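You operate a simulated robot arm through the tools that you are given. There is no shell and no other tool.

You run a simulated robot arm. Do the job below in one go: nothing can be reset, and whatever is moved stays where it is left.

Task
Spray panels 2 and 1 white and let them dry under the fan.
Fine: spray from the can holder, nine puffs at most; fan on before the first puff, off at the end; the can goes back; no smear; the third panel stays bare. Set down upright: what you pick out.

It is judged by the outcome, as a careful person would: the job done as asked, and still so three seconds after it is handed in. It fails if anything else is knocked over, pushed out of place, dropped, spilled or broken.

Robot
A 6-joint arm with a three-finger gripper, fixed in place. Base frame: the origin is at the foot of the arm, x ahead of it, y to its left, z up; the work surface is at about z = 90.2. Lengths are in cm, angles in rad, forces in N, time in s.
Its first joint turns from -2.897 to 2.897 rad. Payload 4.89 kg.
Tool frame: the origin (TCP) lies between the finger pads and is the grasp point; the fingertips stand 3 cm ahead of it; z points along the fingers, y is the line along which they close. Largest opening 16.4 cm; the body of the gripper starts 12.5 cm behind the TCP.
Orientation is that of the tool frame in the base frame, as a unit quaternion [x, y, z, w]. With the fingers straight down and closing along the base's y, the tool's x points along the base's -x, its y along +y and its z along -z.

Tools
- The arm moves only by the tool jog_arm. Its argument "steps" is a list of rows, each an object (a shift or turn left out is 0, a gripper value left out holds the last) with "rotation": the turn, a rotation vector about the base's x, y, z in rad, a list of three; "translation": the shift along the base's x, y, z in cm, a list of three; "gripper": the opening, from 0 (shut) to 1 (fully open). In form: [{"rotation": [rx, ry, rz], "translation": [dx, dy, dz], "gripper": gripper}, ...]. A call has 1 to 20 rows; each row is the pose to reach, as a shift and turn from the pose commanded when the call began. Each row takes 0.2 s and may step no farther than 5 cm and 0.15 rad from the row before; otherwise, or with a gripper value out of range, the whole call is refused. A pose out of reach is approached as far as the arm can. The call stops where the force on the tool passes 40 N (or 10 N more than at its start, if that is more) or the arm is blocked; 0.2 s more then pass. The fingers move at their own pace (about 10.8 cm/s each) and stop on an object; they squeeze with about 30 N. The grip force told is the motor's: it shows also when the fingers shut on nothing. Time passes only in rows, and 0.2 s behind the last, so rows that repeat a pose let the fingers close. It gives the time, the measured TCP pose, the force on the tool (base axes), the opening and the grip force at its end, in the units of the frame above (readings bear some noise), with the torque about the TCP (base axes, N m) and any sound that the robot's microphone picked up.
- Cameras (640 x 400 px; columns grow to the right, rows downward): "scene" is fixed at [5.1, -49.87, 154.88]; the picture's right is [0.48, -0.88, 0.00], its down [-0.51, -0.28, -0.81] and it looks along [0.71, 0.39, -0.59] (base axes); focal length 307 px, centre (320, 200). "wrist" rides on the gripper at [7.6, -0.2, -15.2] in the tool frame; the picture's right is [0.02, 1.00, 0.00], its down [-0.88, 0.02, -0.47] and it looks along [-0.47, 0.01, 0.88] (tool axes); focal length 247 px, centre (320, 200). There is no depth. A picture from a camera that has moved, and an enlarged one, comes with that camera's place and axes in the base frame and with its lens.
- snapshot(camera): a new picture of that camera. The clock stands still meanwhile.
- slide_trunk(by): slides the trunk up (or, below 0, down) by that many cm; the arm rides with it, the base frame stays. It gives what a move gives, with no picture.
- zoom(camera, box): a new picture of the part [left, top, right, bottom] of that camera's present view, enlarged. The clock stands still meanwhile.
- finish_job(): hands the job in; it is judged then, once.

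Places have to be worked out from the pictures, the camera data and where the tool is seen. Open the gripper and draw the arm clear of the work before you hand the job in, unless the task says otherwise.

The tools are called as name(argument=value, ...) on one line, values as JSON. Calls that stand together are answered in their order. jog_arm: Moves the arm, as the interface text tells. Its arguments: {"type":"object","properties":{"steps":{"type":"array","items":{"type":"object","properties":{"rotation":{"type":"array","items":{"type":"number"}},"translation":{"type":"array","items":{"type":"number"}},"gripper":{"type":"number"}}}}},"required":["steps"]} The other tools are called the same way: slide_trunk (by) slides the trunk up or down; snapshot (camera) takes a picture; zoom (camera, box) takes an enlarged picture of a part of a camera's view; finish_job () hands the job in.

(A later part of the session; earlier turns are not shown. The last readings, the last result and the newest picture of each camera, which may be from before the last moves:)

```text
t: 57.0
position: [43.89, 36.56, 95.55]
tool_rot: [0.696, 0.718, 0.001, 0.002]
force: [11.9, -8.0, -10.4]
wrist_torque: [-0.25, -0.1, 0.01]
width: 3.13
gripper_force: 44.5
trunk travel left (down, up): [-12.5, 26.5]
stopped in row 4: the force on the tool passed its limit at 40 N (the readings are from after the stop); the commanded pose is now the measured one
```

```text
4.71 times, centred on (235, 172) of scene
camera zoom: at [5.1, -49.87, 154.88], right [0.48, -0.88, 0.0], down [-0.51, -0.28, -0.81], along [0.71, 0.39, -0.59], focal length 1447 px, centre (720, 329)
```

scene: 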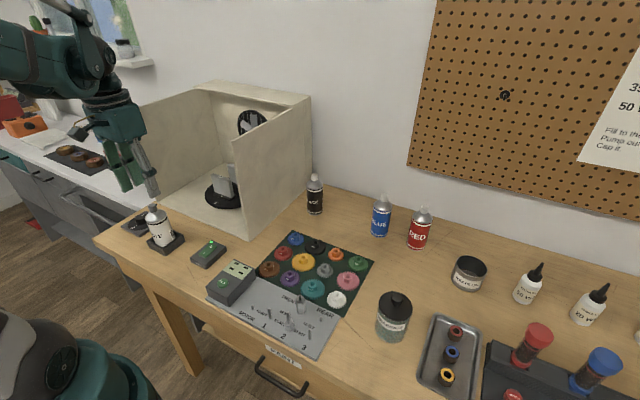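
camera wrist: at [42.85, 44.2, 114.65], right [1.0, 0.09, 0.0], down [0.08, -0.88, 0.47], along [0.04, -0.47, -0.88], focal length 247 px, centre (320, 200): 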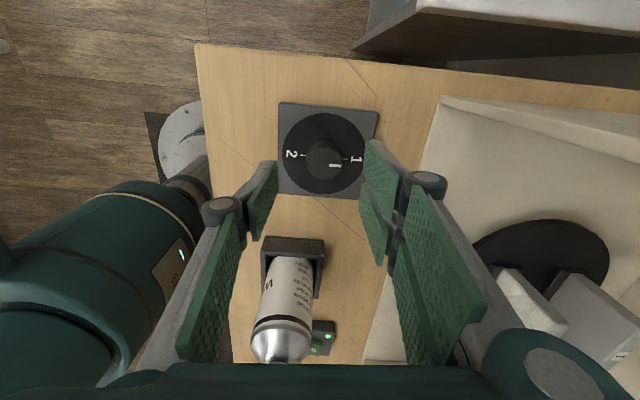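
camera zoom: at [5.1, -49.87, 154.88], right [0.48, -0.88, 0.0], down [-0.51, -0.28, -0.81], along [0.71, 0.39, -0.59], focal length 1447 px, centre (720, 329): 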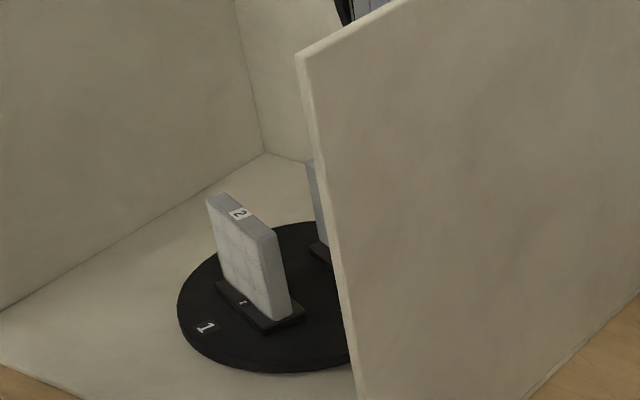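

Clockwise works: knob and turntable turned together about 0.33 rad. I release, re-orient the gripper the other way round above the knob, and will continue clockwise in long strokes.

jog_arm(steps=[{"translation": [0, 0, 0], "gripper": 0.4}, {"translation": [0, 0, 0]}, {"translation": [0.1, 0, 2]}, {"translation": [0.1, 0, 4]}, {"translation": [0.1, 0, 4], "rotation": [0, 0, 0.14]}, {"translation": [0.1, 0, 4], "rotation": [0, 0, 0.28]}, {"translation": [0.1, 0, 4], "rotation": [0, 0, 0.42]}, {"translation": [0.1, 0, 4], "rotation": [0, 0, 0.56]}, {"translation": [0.1, 0, 4], "rotation": [0, 0, 0.7]}, {"translation": [0.1, 0, 4], "rotation": [0, 0, 0.84]}, {"translation": [0.1, 0, 4], "rotation": [0, 0, 0.98]}, {"translation": [0.1, 0, 4], "rotation": [0, 0, 1.12]}, {"translation": [0.1, 0, 4], "rotation": [0, 0, 1.26]}, {"translation": [0.1, 0, 4], "rotation": [0, 0, 1.4]}, {"translation": [0.1, 0, 4], "rotation": [0, 0, 1.54]}])

snapshot(camera="wrist")

zoom(camera="scene", box=[190, 130, 280, 215])

```text
t: 60.2
position: [43.98, 36.44, 99.53]
tool_rot: [-0.002, 1.0, 0.002, 0.0]
force: [-1.0, 0.0, 0.4]
wrist_torque: [0.02, 0.01, 0.0]
width: 6.56
gripper_force: 0.1
trunk travel left (down, up): [-12.5, 26.5]
```

```text
taken
camera wrist: at [36.24, 36.28, 114.91], right [-0.03, 1.0, 0.01], down [0.88, 0.02, 0.47], along [0.47, 0.02, -0.88], focal length 247 px, centre (320, 200)
```

wrist: 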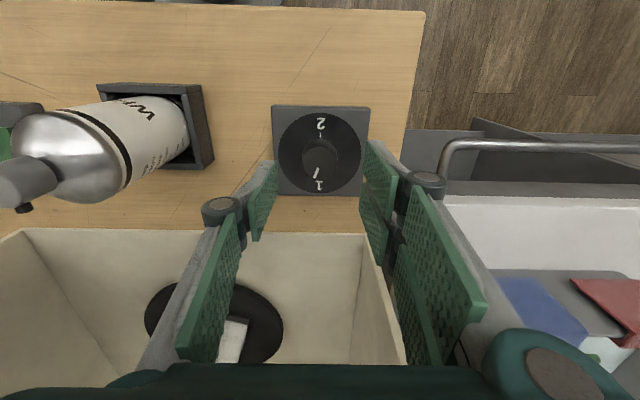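

```text
4.71 times, centred on (235, 172) of scene
camera zoom: at [5.1, -49.87, 154.88], right [0.48, -0.88, 0.0], down [-0.51, -0.28, -0.81], along [0.71, 0.39, -0.59], focal length 1447 px, centre (720, 329)
```

zoom: 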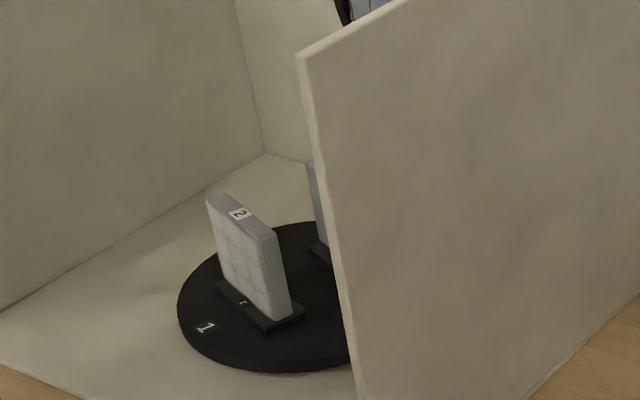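

The knob holds its position. I refine its centre from this view.

zoom(camera="wrist", box=[265, 95, 375, 205])

```text
3.64 times, centred on (320, 150) of wrist
camera zoom: at [36.24, 36.28, 114.91], right [-0.03, 1.0, 0.01], down [0.88, 0.02, 0.47], along [0.47, 0.02, -0.88], focal length 898 px, centre (320, 382)
```

zoom: 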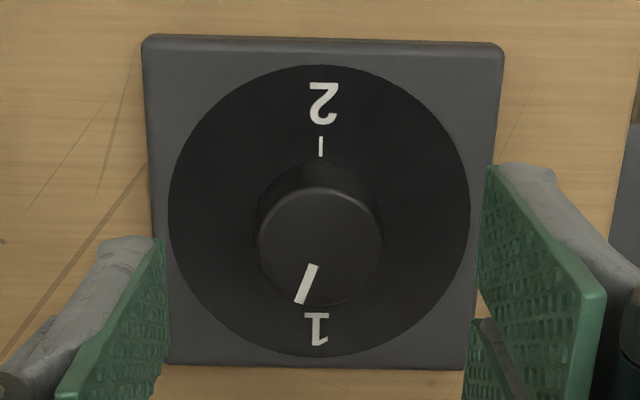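

I'll rotate to +1.4 rad yaw above the knob (camera swings to the can side but at z≈111, above it), then lower and grip.

jog_arm(steps=[{"translation": [0.05, -0.05, 0], "rotation": [0, 0, 0.14]}, {"translation": [0.05, -0.05, 0], "rotation": [0, 0, 0.28]}, {"translation": [0.05, -0.05, 0], "rotation": [0, 0, 0.42]}, {"translation": [0.05, -0.05, 0], "rotation": [0, 0, 0.56]}, {"translation": [0.05, -0.05, 0], "rotation": [0, 0, 0.7]}, {"translation": [0.05, -0.05, 0], "rotation": [0, 0, 0.84]}, {"translation": [0.05, -0.05, 0], "rotation": [0, 0, 0.98]}, {"translation": [0.05, -0.05, 0], "rotation": [0, 0, 1.12]}, {"translation": [0.05, -0.05, 0], "rotation": [0, 0, 1.26]}, {"translation": [0.05, -0.05, 0], "rotation": [0, 0, 1.4]}, {"translation": [0.05, -0.05, 0], "rotation": [0, 0, 1.4]}])

snapshot(camera="wrist")

snapshot(camera="scene")

```text
t: 62.6
position: [44.05, 36.5, 99.49]
tool_rot: [-0.645, 0.764, 0.002, -0.002]
force: [-0.1, -0.6, -0.5]
wrist_torque: [0.01, 0.02, 0.01]
width: 6.56
gripper_force: 0.1
trunk travel left (down, up): [-12.5, 26.5]
```

```text
taken
camera wrist: at [42.93, 28.95, 114.86], right [-0.99, 0.14, 0.01], down [0.13, 0.87, 0.47], along [0.06, 0.47, -0.88], focal length 247 px, centre (320, 200)
```

wrist: 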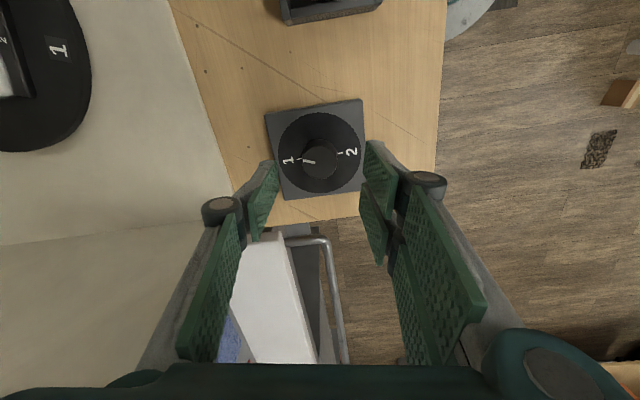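

```text
taken
```

scene: 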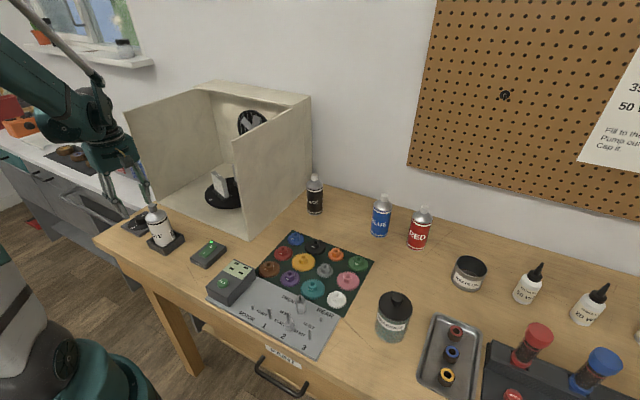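

Aligned. Lower 3.9 and close on the knob.

jog_arm(steps=[{"translation": [0, 0, -2]}, {"translation": [0, 0, -3.2]}, {"translation": [0, 0, -3.9]}, {"translation": [0, 0, -3.9], "gripper": 0.17}, {"translation": [0, 0, -3.9]}, {"translation": [0, 0, -3.9]}])

```text
t: 64.0
position: [43.85, 36.42, 95.61]
tool_rot: [-0.645, 0.765, 0.002, -0.001]
force: [2.0, -0.2, -1.0]
wrist_torque: [0.12, -0.13, 0.0]
width: 3.12
gripper_force: 44.9
trunk travel left (down, up): [-12.5, 26.5]
```

Grip is well centred (2 N). Turn clockwise.

jog_arm(steps=[{"rotation": [0, 0, -0.1]}, {"rotation": [0, 0, -0.2]}, {"rotation": [0, 0, -0.3]}, {"rotation": [0, 0, -0.4]}, {"rotation": [0, 0, -0.5]}, {"rotation": [0, 0, -0.6]}, {"rotation": [0, 0, -0.7]}])

zoom(camera="wrist", box=[250, 90, 400, 200])

zoom(camera="scene", box=[190, 130, 280, 215])

```text
t: 65.7
position: [43.89, 36.49, 95.64]
tool_rot: [-0.344, 0.939, 0.003, -0.001]
force: [-3.9, -6.9, 14.2]
wrist_torque: [-0.14, 0.12, 0.03]
width: 3.13
gripper_force: 45.0
trunk travel left (down, up): [-12.5, 26.5]
```

```text
3.64 times, centred on (325, 145) of wrist
camera zoom: at [38.24, 31.38, 111.09], right [-0.66, 0.75, 0.01], down [0.66, 0.58, 0.47], along [0.35, 0.32, -0.88], focal length 898 px, centre (302, 400)
```

zoom: 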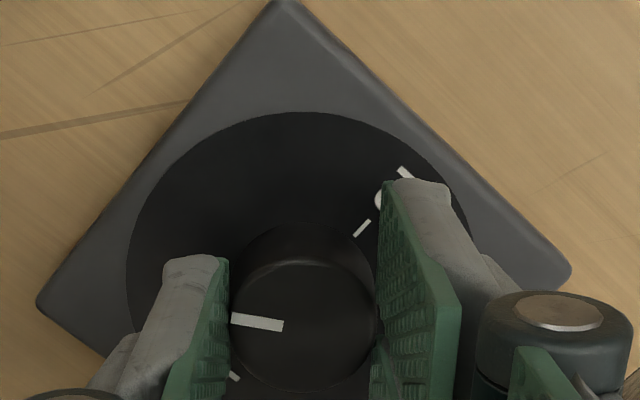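

```text
4.71 times, centred on (235, 172) of scene
camera zoom: at [5.1, -49.87, 154.88], right [0.48, -0.88, 0.0], down [-0.51, -0.28, -0.81], along [0.71, 0.39, -0.59], focal length 1447 px, centre (720, 329)
```

zoom: 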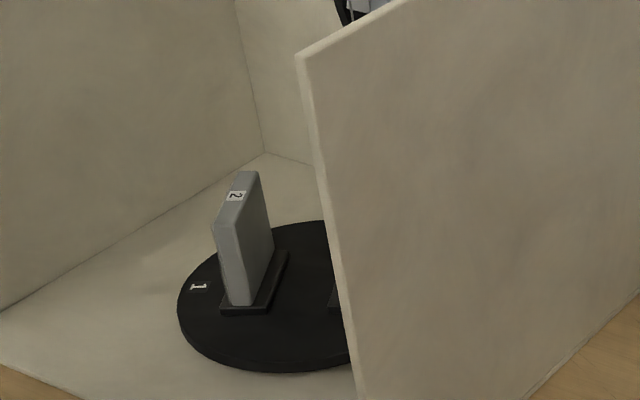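

Knob and turntable follow well. Continue clockwise.

jog_arm(steps=[{"rotation": [0, 0, -0.1]}, {"rotation": [0, 0, -0.2]}, {"rotation": [0, 0, -0.3]}, {"rotation": [0, 0, -0.4]}, {"rotation": [0, 0, -0.5]}, {"rotation": [0, 0, -0.6]}, {"rotation": [0, 0, -0.7]}, {"rotation": [0, 0, -0.8]}, {"rotation": [0, 0, -0.9]}, {"rotation": [0, 0, -1.0]}, {"rotation": [0, 0, -1.1]}, {"rotation": [0, 0, -1.2]}, {"rotation": [0, 0, -1.3]}, {"rotation": [0, 0, -1.4]}, {"rotation": [0, 0, -1.5]}, {"rotation": [0, 0, -1.6]}, {"rotation": [0, 0, -1.7]}, {"rotation": [0, 0, -1.8]}])

zoom(camera="wrist", box=[250, 90, 400, 200])

zoom(camera="scene", box=[190, 130, 280, 215])

```text
t: 68.9
position: [44.06, 36.57, 95.73]
tool_rot: [0.382, 0.924, 0.003, 0.001]
force: [-11.6, -5.7, 26.7]
wrist_torque: [-0.43, 0.34, 0.0]
width: 3.1
gripper_force: 44.8
trunk travel left (down, up): [-12.5, 26.5]
stopped in row 16: the force on the tool passed its limit at 41 N (the readings are from after the stop); the commanded pose is now the measured one
```

```text
3.64 times, centred on (325, 145) of wrist
camera zoom: at [38.33, 41.82, 111.08], right [0.69, 0.72, 0.0], down [0.64, -0.61, 0.47], along [0.35, -0.32, -0.88], focal length 898 px, centre (302, 400)
```

zoom: 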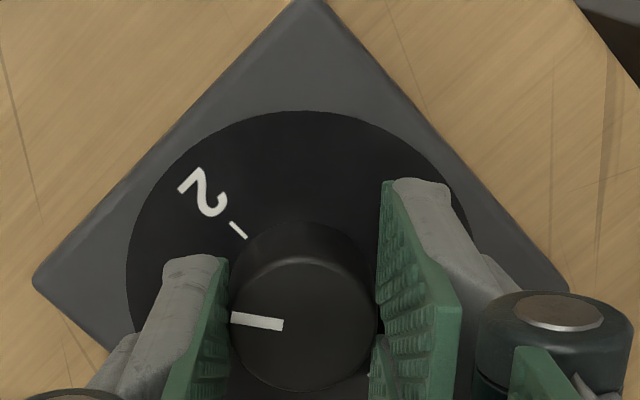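

```text
4.71 times, centred on (235, 172) of scene
camera zoom: at [5.1, -49.87, 154.88], right [0.48, -0.88, 0.0], down [-0.51, -0.28, -0.81], along [0.71, 0.39, -0.59], focal length 1447 px, centre (720, 329)
```

zoom: 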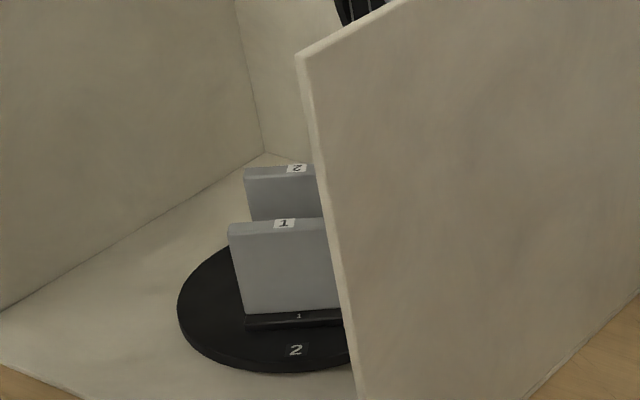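

Mark 2 is coming to the front; about 0.65 rad remains. I regrip to relieve the built-up force, then finish the turn.

jog_arm(steps=[{"translation": [0, 0, 0], "gripper": 0.3}, {"translation": [-0.05, -0.05, 0.05]}, {"translation": [-0.05, -0.05, 0.05]}, {"translation": [-0.05, -0.05, 0.05], "gripper": 0.17}, {"translation": [-0.05, -0.05, 0.05]}, {"translation": [-0.05, -0.05, 0.05]}])

jog_arm(steps=[{"rotation": [0, 0, -0.1]}, {"rotation": [0, 0, -0.2]}, {"rotation": [0, 0, -0.3]}, {"rotation": [0, 0, -0.4]}, {"rotation": [0, 0, -0.5]}, {"rotation": [0, 0, -0.6]}])

zoom(camera="wrist", box=[250, 90, 400, 200])

zoom(camera="scene", box=[190, 130, 280, 215])

```text
t: 70.3
position: [43.8, 36.6, 95.65]
tool_rot: [0.382, 0.924, 0.001, 0.0]
force: [-5.7, -4.3, -3.3]
wrist_torque: [-0.18, 0.15, -0.04]
width: 3.11
gripper_force: 45.2
trunk travel left (down, up): [-12.5, 26.5]
```

```text
t: 71.7
position: [43.93, 36.62, 95.71]
tool_rot: [0.639, 0.77, 0.002, 0.0]
force: [-20.0, -3.6, -33.2]
wrist_torque: [0.01, 0.51, 0.0]
width: 3.12
gripper_force: 44.9
trunk travel left (down, up): [-12.5, 26.5]
```

```text
3.64 times, centred on (325, 145) of wrist
camera zoom: at [42.3, 44.08, 111.06], right [0.98, 0.21, 0.0], down [0.18, -0.86, 0.47], along [0.1, -0.46, -0.88], focal length 898 px, centre (302, 400)
```

zoom: 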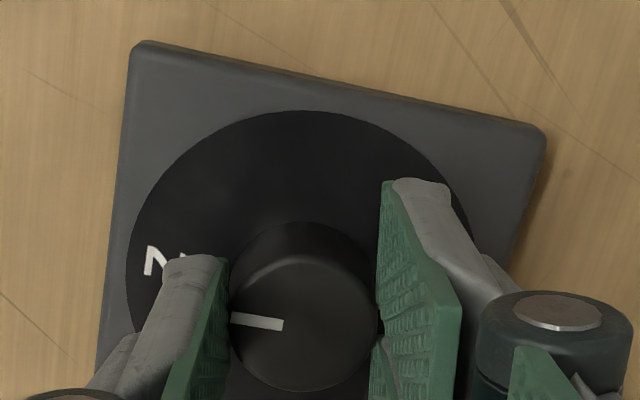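

```text
4.71 times, centred on (235, 172) of scene
camera zoom: at [5.1, -49.87, 154.88], right [0.48, -0.88, 0.0], down [-0.51, -0.28, -0.81], along [0.71, 0.39, -0.59], focal length 1447 px, centre (720, 329)
```

zoom: 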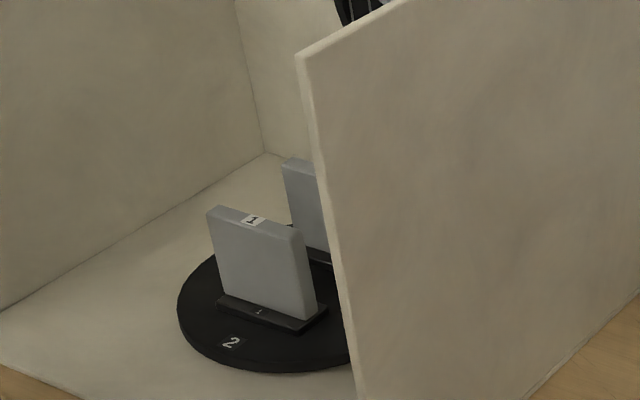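

Panel 1 now faces front, matching the earlier alignment of panel 2. I release the knob and check the pointer from above.

jog_arm(steps=[{"translation": [0, 0, 0], "gripper": 0.4}, {"translation": [0, 0, 0]}, {"translation": [0, 0, 0]}, {"translation": [0, 0, 3]}, {"translation": [0, 0, 6]}, {"translation": [0, 0, 10], "rotation": [0, 0, 0.14]}, {"translation": [0, 0, 14], "rotation": [0, 0, 0.28]}, {"translation": [0, 0, 14], "rotation": [0, 0, 0.42]}, {"translation": [0, 0, 14], "rotation": [0, 0, 0.56]}, {"translation": [0, 0, 14], "rotation": [0, 0, 0.7]}, {"translation": [0, 0, 14], "rotation": [0, 0, 0.84]}, {"translation": [0, 0, 14], "rotation": [0, 0, 0.98]}, {"translation": [0, 0, 14], "rotation": [0, 0, 1.12]}, {"translation": [0, 0, 14], "rotation": [0, 0, 1.26]}, {"translation": [0, 0, 14], "rotation": [0, 0, 1.385]}])

snapshot(camera="wrist")

zoom(camera="wrist", box=[270, 90, 370, 190])

zoom(camera="scene", box=[190, 130, 280, 215])

```text
t: 74.9
position: [44.02, 36.59, 109.63]
tool_rot: [-0.001, 1.0, 0.002, 0.0]
force: [-0.1, 0.0, -1.4]
wrist_torque: [0.01, 0.03, 0.0]
width: 6.59
gripper_force: 0.1
trunk travel left (down, up): [-12.5, 26.5]
```

```text
taken
camera wrist: at [36.31, 36.36, 124.97], right [-0.02, 1.0, 0.0], down [0.88, 0.02, 0.47], along [0.47, 0.02, -0.88], focal length 247 px, centre (320, 200)
```

wrist: 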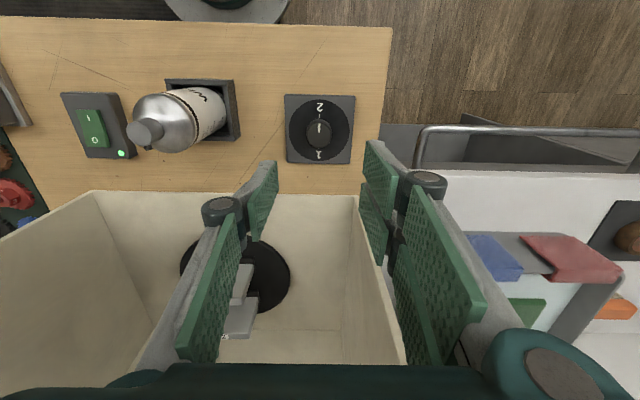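

```text
4.00 times, centred on (320, 140) of wrist
camera zoom: at [36.31, 36.36, 124.97], right [-0.02, 1.0, 0.0], down [0.88, 0.02, 0.47], along [0.47, 0.02, -0.88], focal length 988 px, centre (320, 440)
```

zoom: 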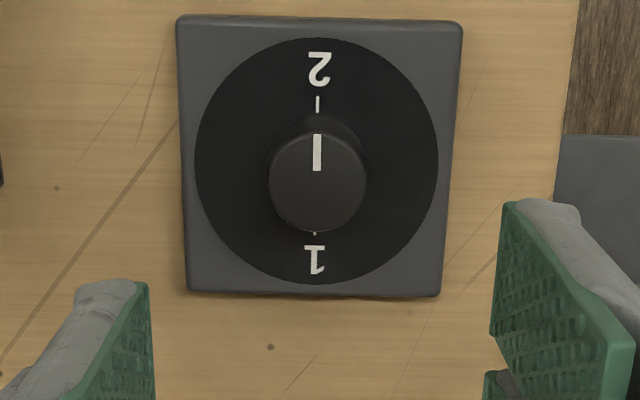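

```text
4.71 times, centred on (235, 172) of scene
camera zoom: at [5.1, -49.87, 154.88], right [0.48, -0.88, 0.0], down [-0.51, -0.28, -0.81], along [0.71, 0.39, -0.59], focal length 1447 px, centre (720, 329)
```

zoom: 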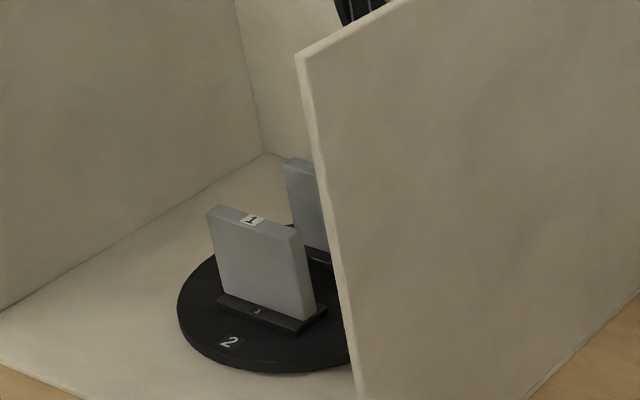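

Dial sits on 2 and panel 1 is squarely front, bare. Back above the can's cap with fingers shut.

jog_arm(steps=[{"translation": [0, 0, 3], "gripper": 0}, {"translation": [-1, -4, 3]}, {"translation": [-2, -8, 3]}, {"translation": [-2.5, -12, 3]}, {"translation": [-2.55, -14.5, 3]}, {"translation": [-2.55, -14.5, 0]}, {"translation": [-2.55, -14.5, -1]}, {"translation": [-2.55, -14.5, -1]}])

zoom(camera="wrist", box=[270, 120, 390, 230])

zoom(camera="scene", box=[110, 150, 210, 250])

```text
t: 76.7
position: [41.53, 21.99, 108.65]
tool_rot: [-0.001, 1.0, 0.003, 0.0]
force: [-0.2, 0.4, 0.5]
wrist_torque: [0.0, -0.04, -0.04]
width: 0.02
gripper_force: 30.4
trunk travel left (down, up): [-12.5, 26.5]
```

```text
3.64 times, centred on (330, 175) of wrist
camera zoom: at [33.87, 21.83, 124.02], right [-0.02, 1.0, 0.0], down [0.88, 0.02, 0.47], along [0.47, 0.01, -0.88], focal length 898 px, centre (284, 291)
```

zoom: 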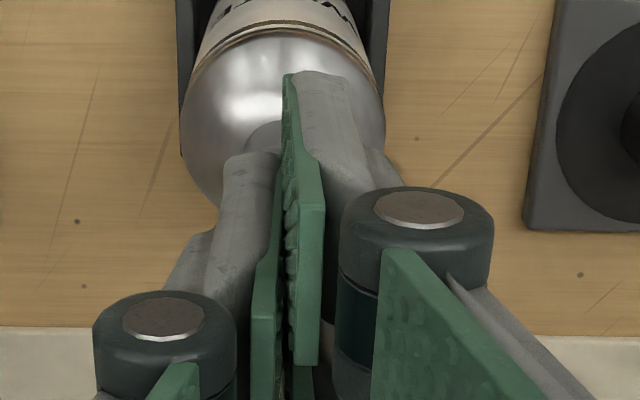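

```text
4.00 times, centred on (160, 200) of scene
camera zoom: at [5.1, -49.87, 154.88], right [0.48, -0.88, 0.0], down [-0.51, -0.28, -0.81], along [0.71, 0.39, -0.59], focal length 1230 px, centre (960, 200)
```

zoom: 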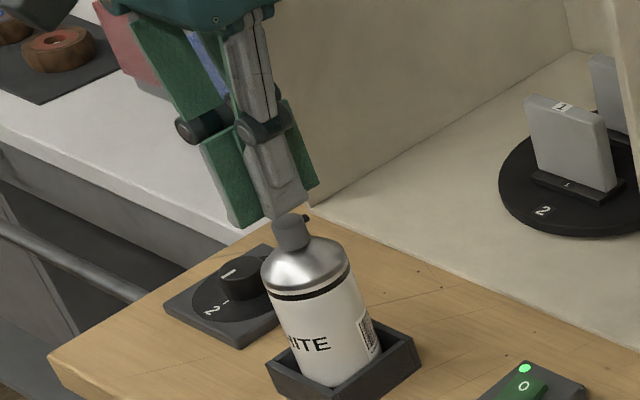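

In place above the cap. First puff for panel 1.

jog_arm(steps=[{"translation": [-0.1, 0, -0.7]}, {"translation": [-0.1, 0, -1.2]}, {"translation": [-0.1, 0, -1.5]}, {"translation": [-0.1, 0, 0.3]}])

zoom(camera="scene", box=[212, 170, 232, 200])

zoom(camera="scene", box=[190, 130, 280, 215])

```text
t: 77.7
position: [41.5, 22.1, 108.98]
tool_rot: [-0.001, 1.0, 0.002, 0.0]
force: [-0.6, 0.5, 0.2]
wrist_torque: [-0.03, 0.06, -0.03]
width: 0.01
gripper_force: 29.8
trunk travel left (down, up): [-12.5, 26.5]
heard: click
```

```text
13.33 times, centred on (222, 185) of scene
camera zoom: at [5.1, -49.87, 154.88], right [0.48, -0.88, 0.0], down [-0.51, -0.28, -0.81], along [0.71, 0.39, -0.59], focal length 4099 px, centre (1627, 400)
```

zoom: 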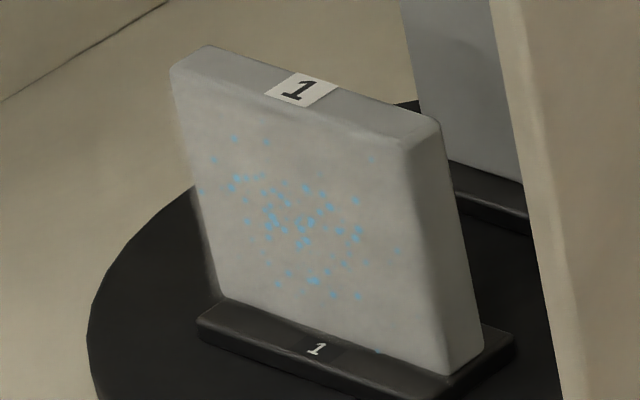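

```text
4.71 times, centred on (235, 172) of scene
camera zoom: at [5.1, -49.87, 154.88], right [0.48, -0.88, 0.0], down [-0.51, -0.28, -0.81], along [0.71, 0.39, -0.59], focal length 1447 px, centre (720, 329)
```

zoom: 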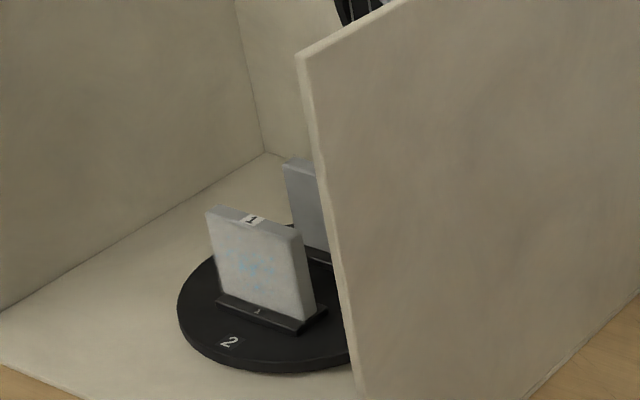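

Panel 1 got its first coat (wet specks visible). Second puff.

jog_arm(steps=[{"translation": [0, 0, -1]}, {"translation": [0, 0, -1.5]}, {"translation": [0, 0, -1.8]}, {"translation": [0, 0, 0]}])

zoom(camera="scene", box=[212, 170, 232, 200])

```text
t: 78.7
position: [41.32, 21.91, 108.92]
tool_rot: [0.0, 1.0, 0.002, 0.0]
force: [0.9, -0.1, -0.6]
wrist_torque: [-0.05, 0.07, -0.01]
width: 0.03
gripper_force: 30.4
trunk travel left (down, up): [-12.5, 26.5]
heard: click
```

```text
13.33 times, centred on (222, 185) of scene
camera zoom: at [5.1, -49.87, 154.88], right [0.48, -0.88, 0.0], down [-0.51, -0.28, -0.81], along [0.71, 0.39, -0.59], focal length 4099 px, centre (1627, 400)
```

zoom: 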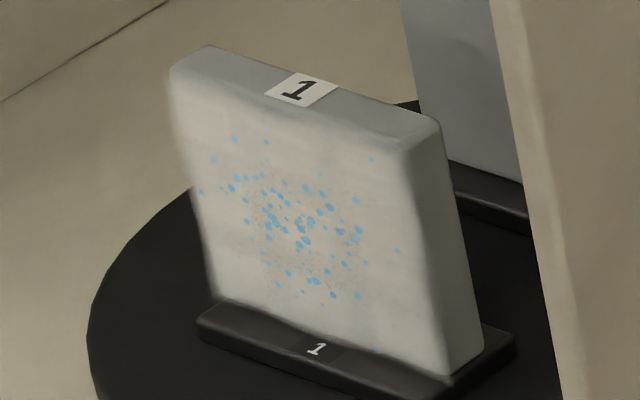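

Panel 1 now looks like panel 2 did. One more puff for the same build as panel 2 (7 of 9).

jog_arm(steps=[{"translation": [0, 0, -1]}, {"translation": [0, 0, -1.5]}, {"translation": [0, 0, -1.85]}, {"translation": [0, 0, 0]}])

zoom(camera="scene", box=[212, 170, 232, 200])

```text
t: 79.7
position: [41.22, 22.04, 108.91]
tool_rot: [-0.001, 1.0, 0.003, -0.001]
force: [-0.4, 0.0, 0.7]
wrist_torque: [-0.02, 0.05, 0.0]
width: 0.02
gripper_force: 30.5
trunk travel left (down, up): [-12.5, 26.5]
heard: click
```

```text
13.33 times, centred on (222, 185) of scene
camera zoom: at [5.1, -49.87, 154.88], right [0.48, -0.88, 0.0], down [-0.51, -0.28, -0.81], along [0.71, 0.39, -0.59], focal length 4099 px, centre (1627, 400)
```

zoom: 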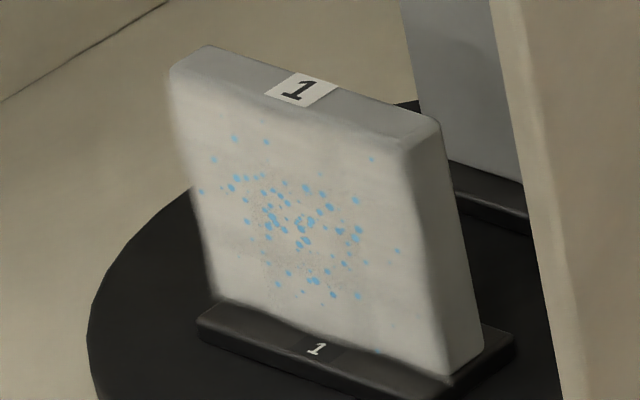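

Panel 1 fully coated. While it dries I pick the can up again: rise, open, descend to z≈98.6 and grip.

jog_arm(steps=[{"translation": [0, 0, 3.5]}, {"translation": [0, 0, 3.5], "gripper": 0.5}, {"translation": [0, 0, 3.5]}, {"translation": [0, 0, 3.5]}])

zoom(camera="wrist", box=[250, 90, 390, 190])

```text
t: 80.7
position: [41.02, 22.24, 112.45]
tool_rot: [-0.001, 1.0, 0.003, 0.0]
force: [-0.8, -0.5, -0.1]
wrist_torque: [0.0, -0.02, 0.0]
width: 8.19
gripper_force: 0.1
trunk travel left (down, up): [-12.5, 26.5]
```

```text
4.00 times, centred on (320, 140) of wrist
camera zoom: at [33.41, 22.05, 127.86], right [-0.02, 1.0, 0.0], down [0.88, 0.02, 0.47], along [0.47, 0.01, -0.88], focal length 988 px, centre (320, 440)
```

zoom: 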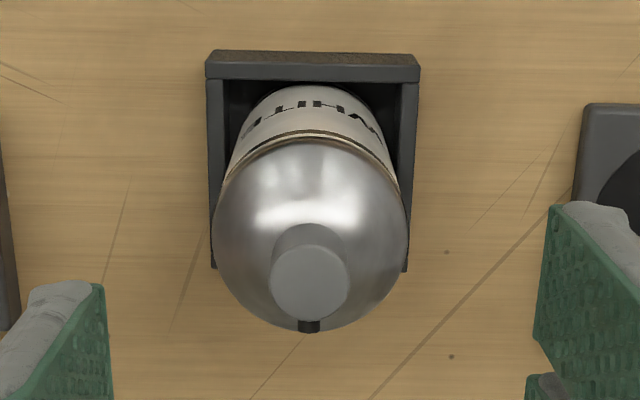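

The cap is ~0.2 to the right of the tool axis; I shift accordingly, descend and grip.

jog_arm(steps=[{"translation": [0.2, -0.2, 0]}, {"translation": [0.2, -0.2, -4]}, {"translation": [0.2, -0.2, -8]}, {"translation": [0.2, -0.2, -11]}, {"translation": [0.2, -0.2, -13.8]}, {"translation": [0.2, -0.2, -13.8]}])

zoom(camera="wrist", box=[240, 120, 400, 280])

```text
t: 82.1
position: [41.44, 22.07, 98.56]
tool_rot: [-0.002, 1.0, 0.001, 0.0]
force: [0.2, -0.3, 0.6]
wrist_torque: [-0.01, 0.01, 0.03]
width: 8.23
gripper_force: 0.0
trunk travel left (down, up): [-12.5, 26.5]
```

```text
2.50 times, centred on (320, 200) of wrist
camera zoom: at [33.74, 21.78, 114.07], right [-0.02, 1.0, 0.0], down [0.88, 0.02, 0.47], along [0.47, 0.01, -0.88], focal length 617 px, centre (320, 200)
```

zoom: 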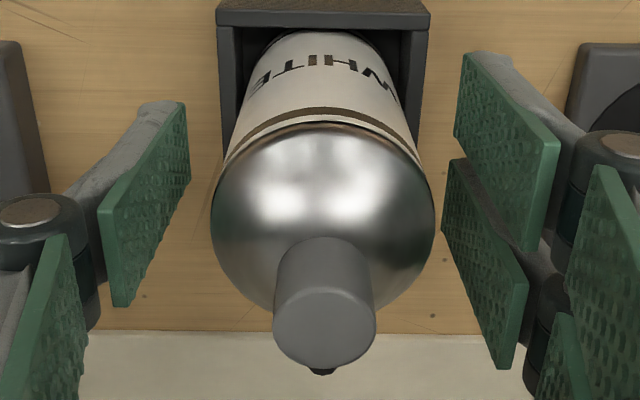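

Well centred; I shift -0.2 in x to reproduce the original grip, then close.

jog_arm(steps=[{"translation": [-0.2, 0, 0]}, {"translation": [-0.2, 0, 0], "gripper": 0.25}, {"translation": [-0.2, 0, 0]}, {"translation": [-0.2, 0, 0]}, {"translation": [-0.2, 0, 0]}])

zoom(camera="scene", box=[110, 130, 270, 250])

```text
t: 83.3
position: [41.22, 21.86, 98.63]
tool_rot: [-0.001, 1.0, 0.002, 0.0]
force: [0.1, -0.8, -0.1]
wrist_torque: [-0.06, 0.01, 0.0]
width: 5.28
gripper_force: 30.3
trunk travel left (down, up): [-12.5, 26.5]
```

```text
3.33 times, centred on (190, 190) of scene
camera zoom: at [5.1, -49.87, 154.88], right [0.48, -0.88, 0.0], down [-0.51, -0.28, -0.81], along [0.71, 0.39, -0.59], focal length 1025 px, centre (753, 233)
```

zoom: 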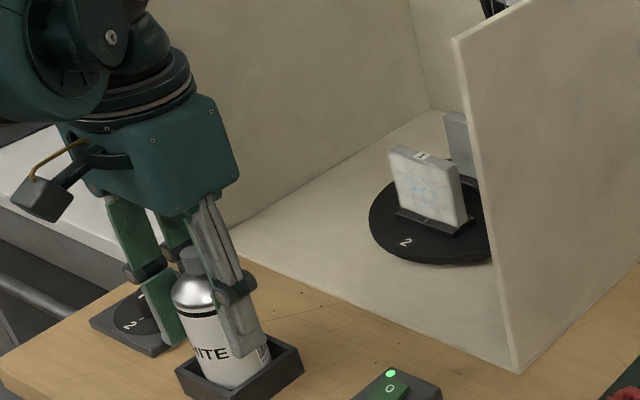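

Gripped. I lift straight out of the holder and carry it back across the front.

jog_arm(steps=[{"translation": [0, 0, 1]}, {"translation": [0, 0, 2.5]}, {"translation": [0, 0, 4.5]}, {"translation": [0, 0, 8]}, {"translation": [0, 0, 12]}, {"translation": [0, 0, 16]}, {"translation": [0, -3, 17]}, {"translation": [0, -7, 17]}, {"translation": [0, -11, 17]}, {"translation": [0, -15, 17]}, {"translation": [0, -19, 17]}, {"translation": [0, -23, 17]}, {"translation": [0, -27, 17]}, {"translation": [0, -31, 17]}, {"translation": [0, -35, 17]}, {"translation": [0, -39, 17]}, {"translation": [0, -41, 17]}, {"translation": [0, -41.7, 17]}])

snapshot(camera="scene")

```text
t: 87.1
position: [41.31, -19.92, 115.54]
tool_rot: [-0.001, 1.0, 0.002, 0.0]
force: [-0.1, 0.5, -2.1]
wrist_torque: [-0.04, 0.03, -0.02]
width: 5.24
gripper_force: 29.9
trunk travel left (down, up): [-12.5, 26.5]
```

```text
taken
```

scene: 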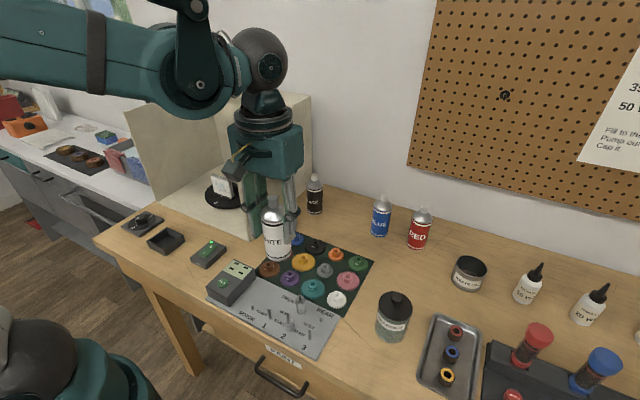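

Holder empty and everything in place. Now forward to the can's original spot and down to just above the table.

jog_arm(steps=[{"translation": [3, 0, 0]}, {"translation": [7, 0, 0]}, {"translation": [11, 0, 0]}, {"translation": [15, 0, 0]}, {"translation": [19, 0, 0]}, {"translation": [23, 0, 0]}, {"translation": [27, 0, 0]}, {"translation": [31, 0, 0]}, {"translation": [34, 0, 0]}, {"translation": [35.5, 0, 0]}, {"translation": [35.5, 0.05, -3]}, {"translation": [35.5, 0.05, -6]}, {"translation": [35.5, 0.05, -9]}, {"translation": [35.5, 0.05, -12]}, {"translation": [35.5, 0.05, -14]}, {"translation": [35.5, 0.05, -16]}, {"translation": [35.5, 0.05, -16.6]}, {"translation": [35.5, 0.05, -16.6]}])

snapshot(camera="wrist")

zoom(camera="scene", box=[280, 130, 440, 255])

```text
t: 90.9
position: [76.95, -19.77, 99.11]
tool_rot: [-0.001, 1.0, 0.003, 0.0]
force: [0.4, -0.3, -2.4]
wrist_torque: [-0.01, 0.01, 0.02]
width: 5.25
gripper_force: 30.0
trunk travel left (down, up): [-12.5, 26.5]
```

```text
taken
camera wrist: at [69.21, -19.97, 114.46], right [-0.02, 1.0, 0.0], down [0.88, 0.02, 0.47], along [0.47, 0.01, -0.88], focal length 247 px, centre (320, 200)
```

wrist: 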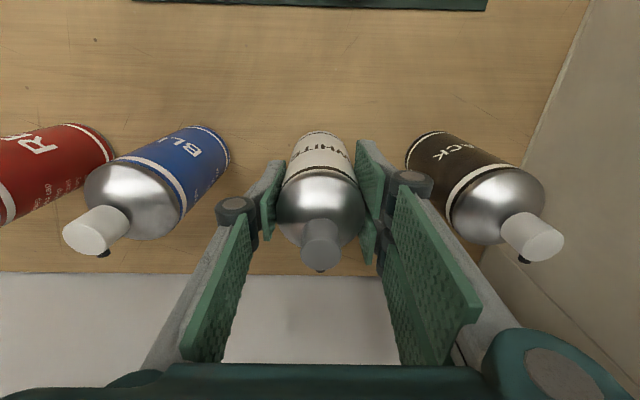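

```text
3.20 times, centred on (360, 192) of scene
camera zoom: at [5.1, -49.87, 154.88], right [0.48, -0.88, 0.0], down [-0.51, -0.28, -0.81], along [0.71, 0.39, -0.59], focal length 984 px, centre (192, 224)
```

zoom: 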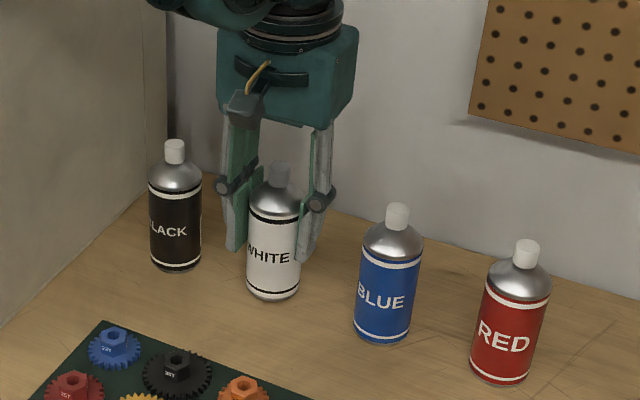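

Aligned with its old spot. Lower the last centimetre gently.

jog_arm(steps=[{"translation": [0, 0, -0.3]}, {"translation": [0, 0, -0.55]}, {"translation": [0, 0, -0.7]}, {"translation": [0, 0, -0.8]}])

```text
t: 91.9
position: [76.96, -19.7, 98.18]
tool_rot: [-0.001, 1.0, 0.003, 0.0]
force: [-0.5, 0.0, 1.0]
wrist_torque: [-0.04, 0.03, 0.01]
width: 5.26
gripper_force: 30.3
trunk travel left (down, up): [-12.5, 26.5]
```

The weight is off the tool: the can stands on the table. Open and rise straight up.

jog_arm(steps=[{"translation": [0, 0, -0.05]}, {"translation": [0, 0, -0.05], "gripper": 0.5}, {"translation": [0, 0, -0.05]}, {"translation": [0, 0, -0.05]}, {"translation": [0, 0, 3]}, {"translation": [0, 0, 7]}, {"translation": [0, 0, 11]}, {"translation": [0, 0, 15]}, {"translation": [0, 0, 19]}])

zoom(camera="scene", box=[280, 130, 440, 255])

snapshot(camera="wrist")

zoom(camera="scene", box=[212, 170, 232, 200])

```text
t: 93.9
position: [76.85, -19.79, 116.94]
tool_rot: [-0.001, 1.0, 0.002, -0.001]
force: [1.0, -0.4, -0.1]
wrist_torque: [0.06, 0.14, 0.0]
width: 8.21
gripper_force: 0.1
trunk travel left (down, up): [-12.5, 26.5]
```

```text
3.20 times, centred on (360, 192) of scene
camera zoom: at [5.1, -49.87, 154.88], right [0.48, -0.88, 0.0], down [-0.51, -0.28, -0.81], along [0.71, 0.39, -0.59], focal length 984 px, centre (192, 224)
```

zoom: 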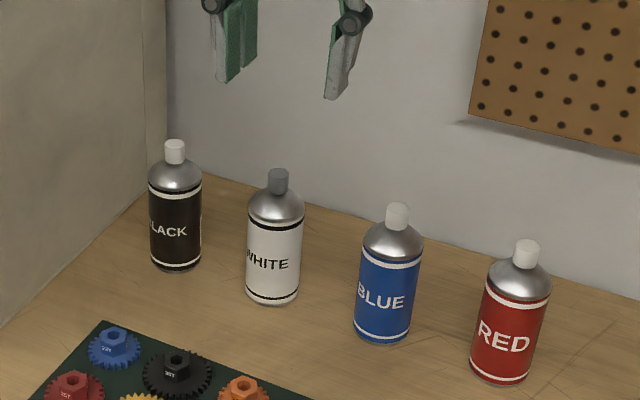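

```text
taken
camera wrist: at [69.15, -20.07, 132.41], right [-0.02, 1.0, 0.0], down [0.88, 0.02, 0.47], along [0.47, 0.01, -0.88], focal length 247 px, centre (320, 200)
```

wrist: 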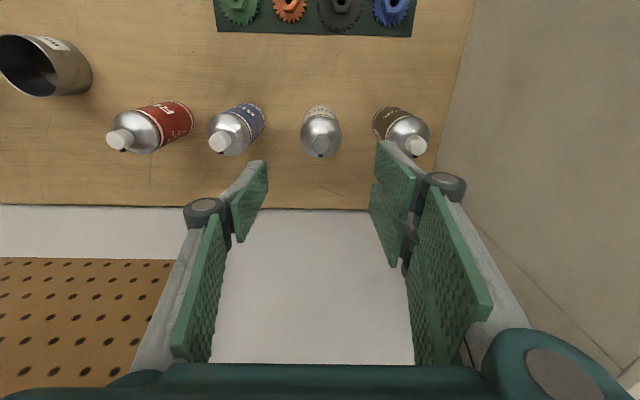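

```text
13.33 times, centred on (222, 185) of scene
camera zoom: at [5.1, -49.87, 154.88], right [0.48, -0.88, 0.0], down [-0.51, -0.28, -0.81], along [0.71, 0.39, -0.59], focal length 4099 px, centre (1627, 400)
```

zoom: 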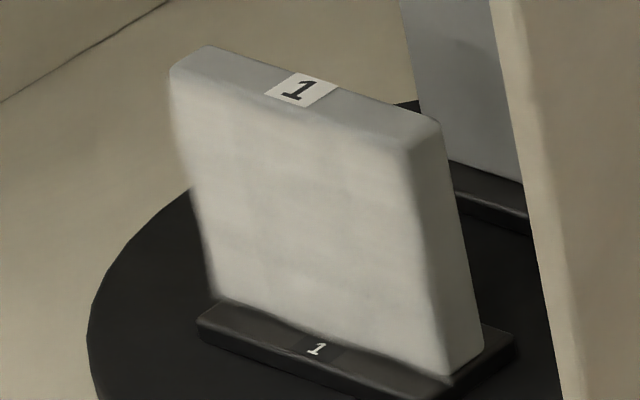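

The white can is back upright at its place and panel 1 looks dry. I go back to the fan switch (O end ≈(45.2, 7.5)), letting the fan run on meanwhile.

jog_arm(steps=[{"translation": [-4.5, 0, 0]}, {"translation": [-9, 0, 0], "gripper": 0}, {"translation": [-13.5, 0, 0]}, {"translation": [-18, 0, 0]}, {"translation": [-22.5, 0, 0]}, {"translation": [-27, 0, 0]}, {"translation": [-30.5, 1, 0]}, {"translation": [-31.7, 5, -1]}, {"translation": [-31.7, 9, -2]}, {"translation": [-31.7, 13, -4]}, {"translation": [-31.7, 17, -6]}, {"translation": [-31.7, 21, -8]}, {"translation": [-31.7, 25, -10]}, {"translation": [-31.7, 27.4, -12]}, {"translation": [-31.7, 27.4, -15.5]}, {"translation": [-31.7, 27.4, -15.5]}, {"translation": [-31.7, 27.4, -15.5]}, {"translation": [-31.7, 27.4, -15.5]}])

jog_arm(steps=[{"translation": [0, 0, 0]}, {"translation": [0, 0, 0]}, {"translation": [0, 0, 0]}, {"translation": [0, 0, 0]}, {"translation": [0, 0, 0]}, {"translation": [0, 0, 0]}, {"translation": [0, 0, 0]}, {"translation": [0, 0, 0]}, {"translation": [0, 0, 0]}, {"translation": [0, 0, 0]}, {"translation": [0, 0, 0]}, {"translation": [0, 0, 0]}, {"translation": [0, 0, 0]}, {"translation": [0, 0, 0]}, {"translation": [0, 0, 0]}, {"translation": [0, 0, 0]}, {"translation": [0, 0, 0]}, {"translation": [0, 0, 0]}, {"translation": [0, 0, 0]}, {"translation": [0, 0, 0]}])

jog_arm(steps=[{"translation": [0, 0, 0]}, {"translation": [0, 0, 0]}, {"translation": [0, 0, 0]}, {"translation": [0, 0, 0]}, {"translation": [0, 0, 0]}, {"translation": [0, 0, 0]}, {"translation": [0, 0, 0]}, {"translation": [0, 0, 0]}, {"translation": [0, 0, 0]}, {"translation": [0, 0, 0]}, {"translation": [0, 0, 0]}, {"translation": [0, 0, 0]}, {"translation": [0, 0, 0]}, {"translation": [0, 0, 0]}, {"translation": [0, 0, 0]}, {"translation": [0, 0, 0]}, {"translation": [0, 0, 0]}, {"translation": [0, 0, 0]}, {"translation": [0, 0, 0]}, {"translation": [0, 0, 0]}])

snapshot(camera="wrist")

zoom(camera="scene", box=[155, 205, 255, 285])

zoom(camera="scene", box=[195, 150, 250, 215])

```text
t: 97.7
position: [45.08, 7.72, 101.78]
tool_rot: [0.0, 1.0, 0.002, 0.0]
force: [0.7, 0.1, -0.1]
wrist_torque: [-0.01, 0.0, 0.03]
width: 0.01
gripper_force: 29.7
trunk travel left (down, up): [-12.5, 26.5]
```

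```text
t: 101.9
position: [45.22, 7.75, 101.73]
tool_rot: [-0.001, 1.0, 0.004, 0.001]
force: [-0.1, -0.4, -0.1]
wrist_torque: [0.01, -0.03, 0.0]
width: 0.02
gripper_force: 30.2
trunk travel left (down, up): [-12.5, 26.5]
```

```text
t: 106.1
position: [45.15, 7.71, 101.69]
tool_rot: [-0.001, 1.0, 0.002, 0.001]
force: [0.2, 0.6, 0.1]
wrist_torque: [0.01, 0.02, 0.03]
width: 0.0
gripper_force: 30.1
trunk travel left (down, up): [-12.5, 26.5]
```

```text
taken
camera wrist: at [37.47, 7.51, 117.07], right [-0.02, 1.0, 0.0], down [0.88, 0.02, 0.47], along [0.47, 0.01, -0.88], focal length 247 px, centre (320, 200)
```

wrist: 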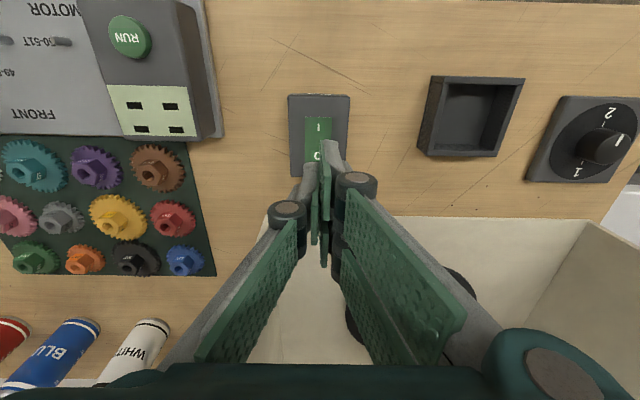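

```text
5.00 times, centred on (205, 245) of scene
camera zoom: at [5.1, -49.87, 154.88], right [0.48, -0.88, 0.0], down [-0.51, -0.28, -0.81], along [0.71, 0.39, -0.59], focal length 1537 px, centre (895, -25)
```

zoom: 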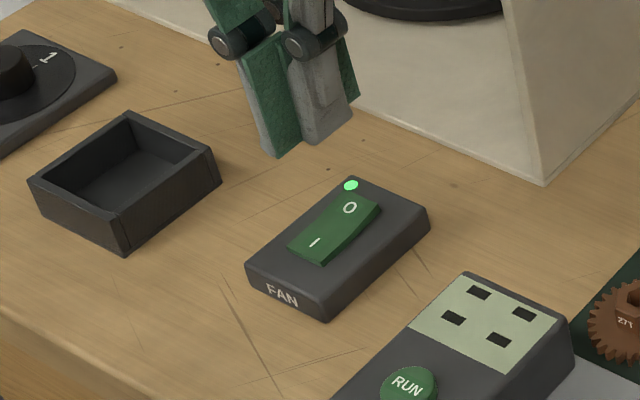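

```text
6.15 times, centred on (222, 182) of scene
camera zoom: at [5.1, -49.87, 154.88], right [0.48, -0.88, 0.0], down [-0.51, -0.28, -0.81], along [0.71, 0.39, -0.59], focal length 1892 px, centre (920, 308)
```

zoom: 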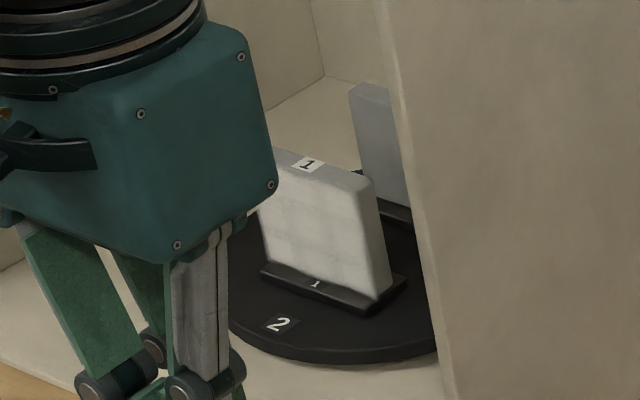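

Both panels are coated and dry (26 s of fan since the last puff). I press the O end.

jog_arm(steps=[{"translation": [0.1, 0, -2.5]}, {"translation": [0.1, 0, -5]}, {"translation": [0.1, 0, -5.6]}, {"translation": [0.1, 0, -5.9]}, {"translation": [0.1, 0, -6.2]}, {"translation": [0.1, 0, -6.5]}, {"translation": [0.1, 0, -6.8]}])

zoom(camera="scene", box=[155, 205, 255, 285])

```text
t: 107.5
position: [45.35, 7.61, 95.41]
tool_rot: [0.0, 1.0, 0.002, 0.0]
force: [-9.3, -1.0, 36.1]
wrist_torque: [-0.03, 0.81, -0.01]
width: 0.59
gripper_force: 45.2
trunk travel left (down, up): [-12.5, 26.5]
stopped in row 7: the force on the tool passed its limit at 52 N (the readings are from after the stop); the commanded pose is now the measured one
```

```text
5.00 times, centred on (205, 245) of scene
camera zoom: at [5.1, -49.87, 154.88], right [0.48, -0.88, 0.0], down [-0.51, -0.28, -0.81], along [0.71, 0.39, -0.59], focal length 1537 px, centre (895, -25)
```

zoom: 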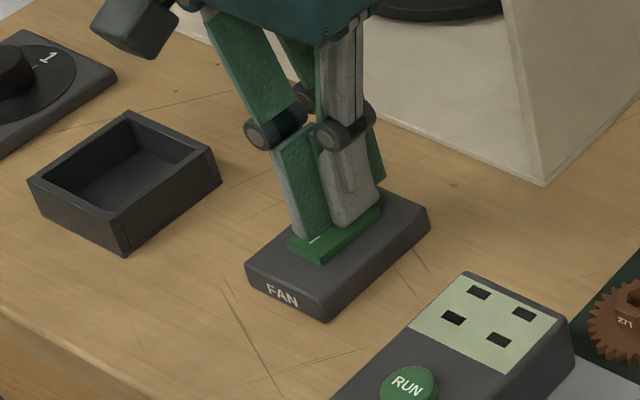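

The rocker's I end has come up again. I lift away and check the light and the fan.

jog_arm(steps=[{"translation": [0, 0, 1]}, {"translation": [0, 0, 4]}, {"translation": [0, 0, 8]}, {"translation": [0, 0, 12]}, {"translation": [-3, 0, 16]}, {"translation": [-5, -3, 20]}, {"translation": [-5, -7, 22], "gripper": 0.5}, {"translation": [-5, -11, 24]}, {"translation": [-5, -15, 26]}, {"translation": [-5, -19, 26]}, {"translation": [-5, -23, 26]}, {"translation": [-5, -26, 26]}])

snapshot(camera="scene")

zoom(camera="scene", box=[155, 205, 255, 285])

zoom(camera="scene", box=[190, 90, 290, 215])

```text
refused: row 6 steps farther than a row can; nothing moved
```

```text
taken
```

scene: 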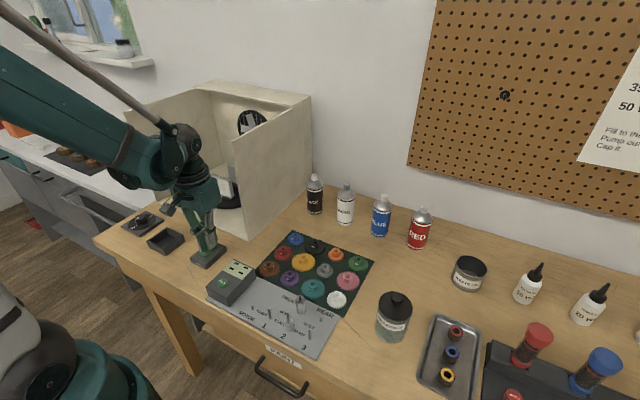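

```text
5.00 times, centred on (205, 245) of scene
camera zoom: at [5.1, -49.87, 154.88], right [0.48, -0.88, 0.0], down [-0.51, -0.28, -0.81], along [0.71, 0.39, -0.59], focal length 1537 px, centre (895, -25)
```

zoom: 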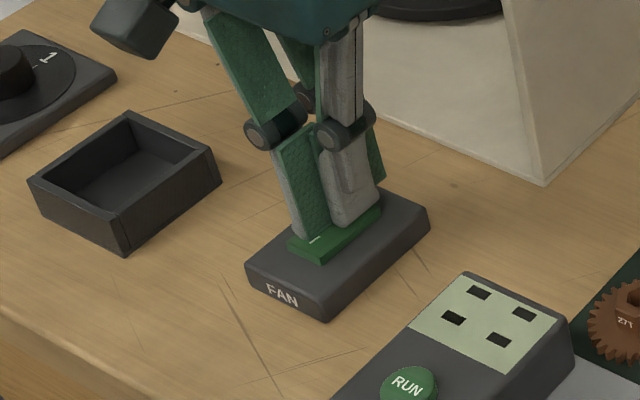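

```text
3.20 times, centred on (240, 152) of scene
camera zoom: at [5.1, -49.87, 154.88], right [0.48, -0.88, 0.0], down [-0.51, -0.28, -0.81], along [0.71, 0.39, -0.59], focal length 984 px, centre (576, 352)
```

zoom: 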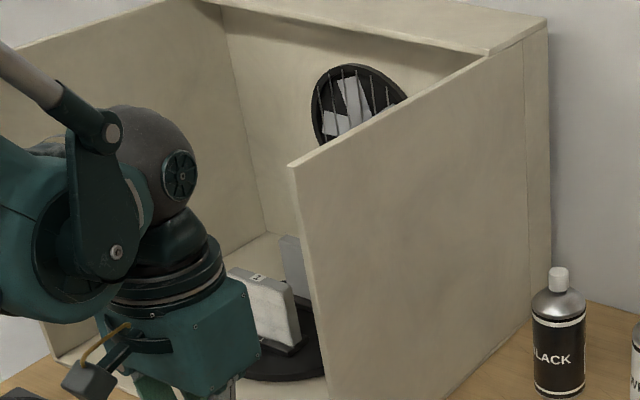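

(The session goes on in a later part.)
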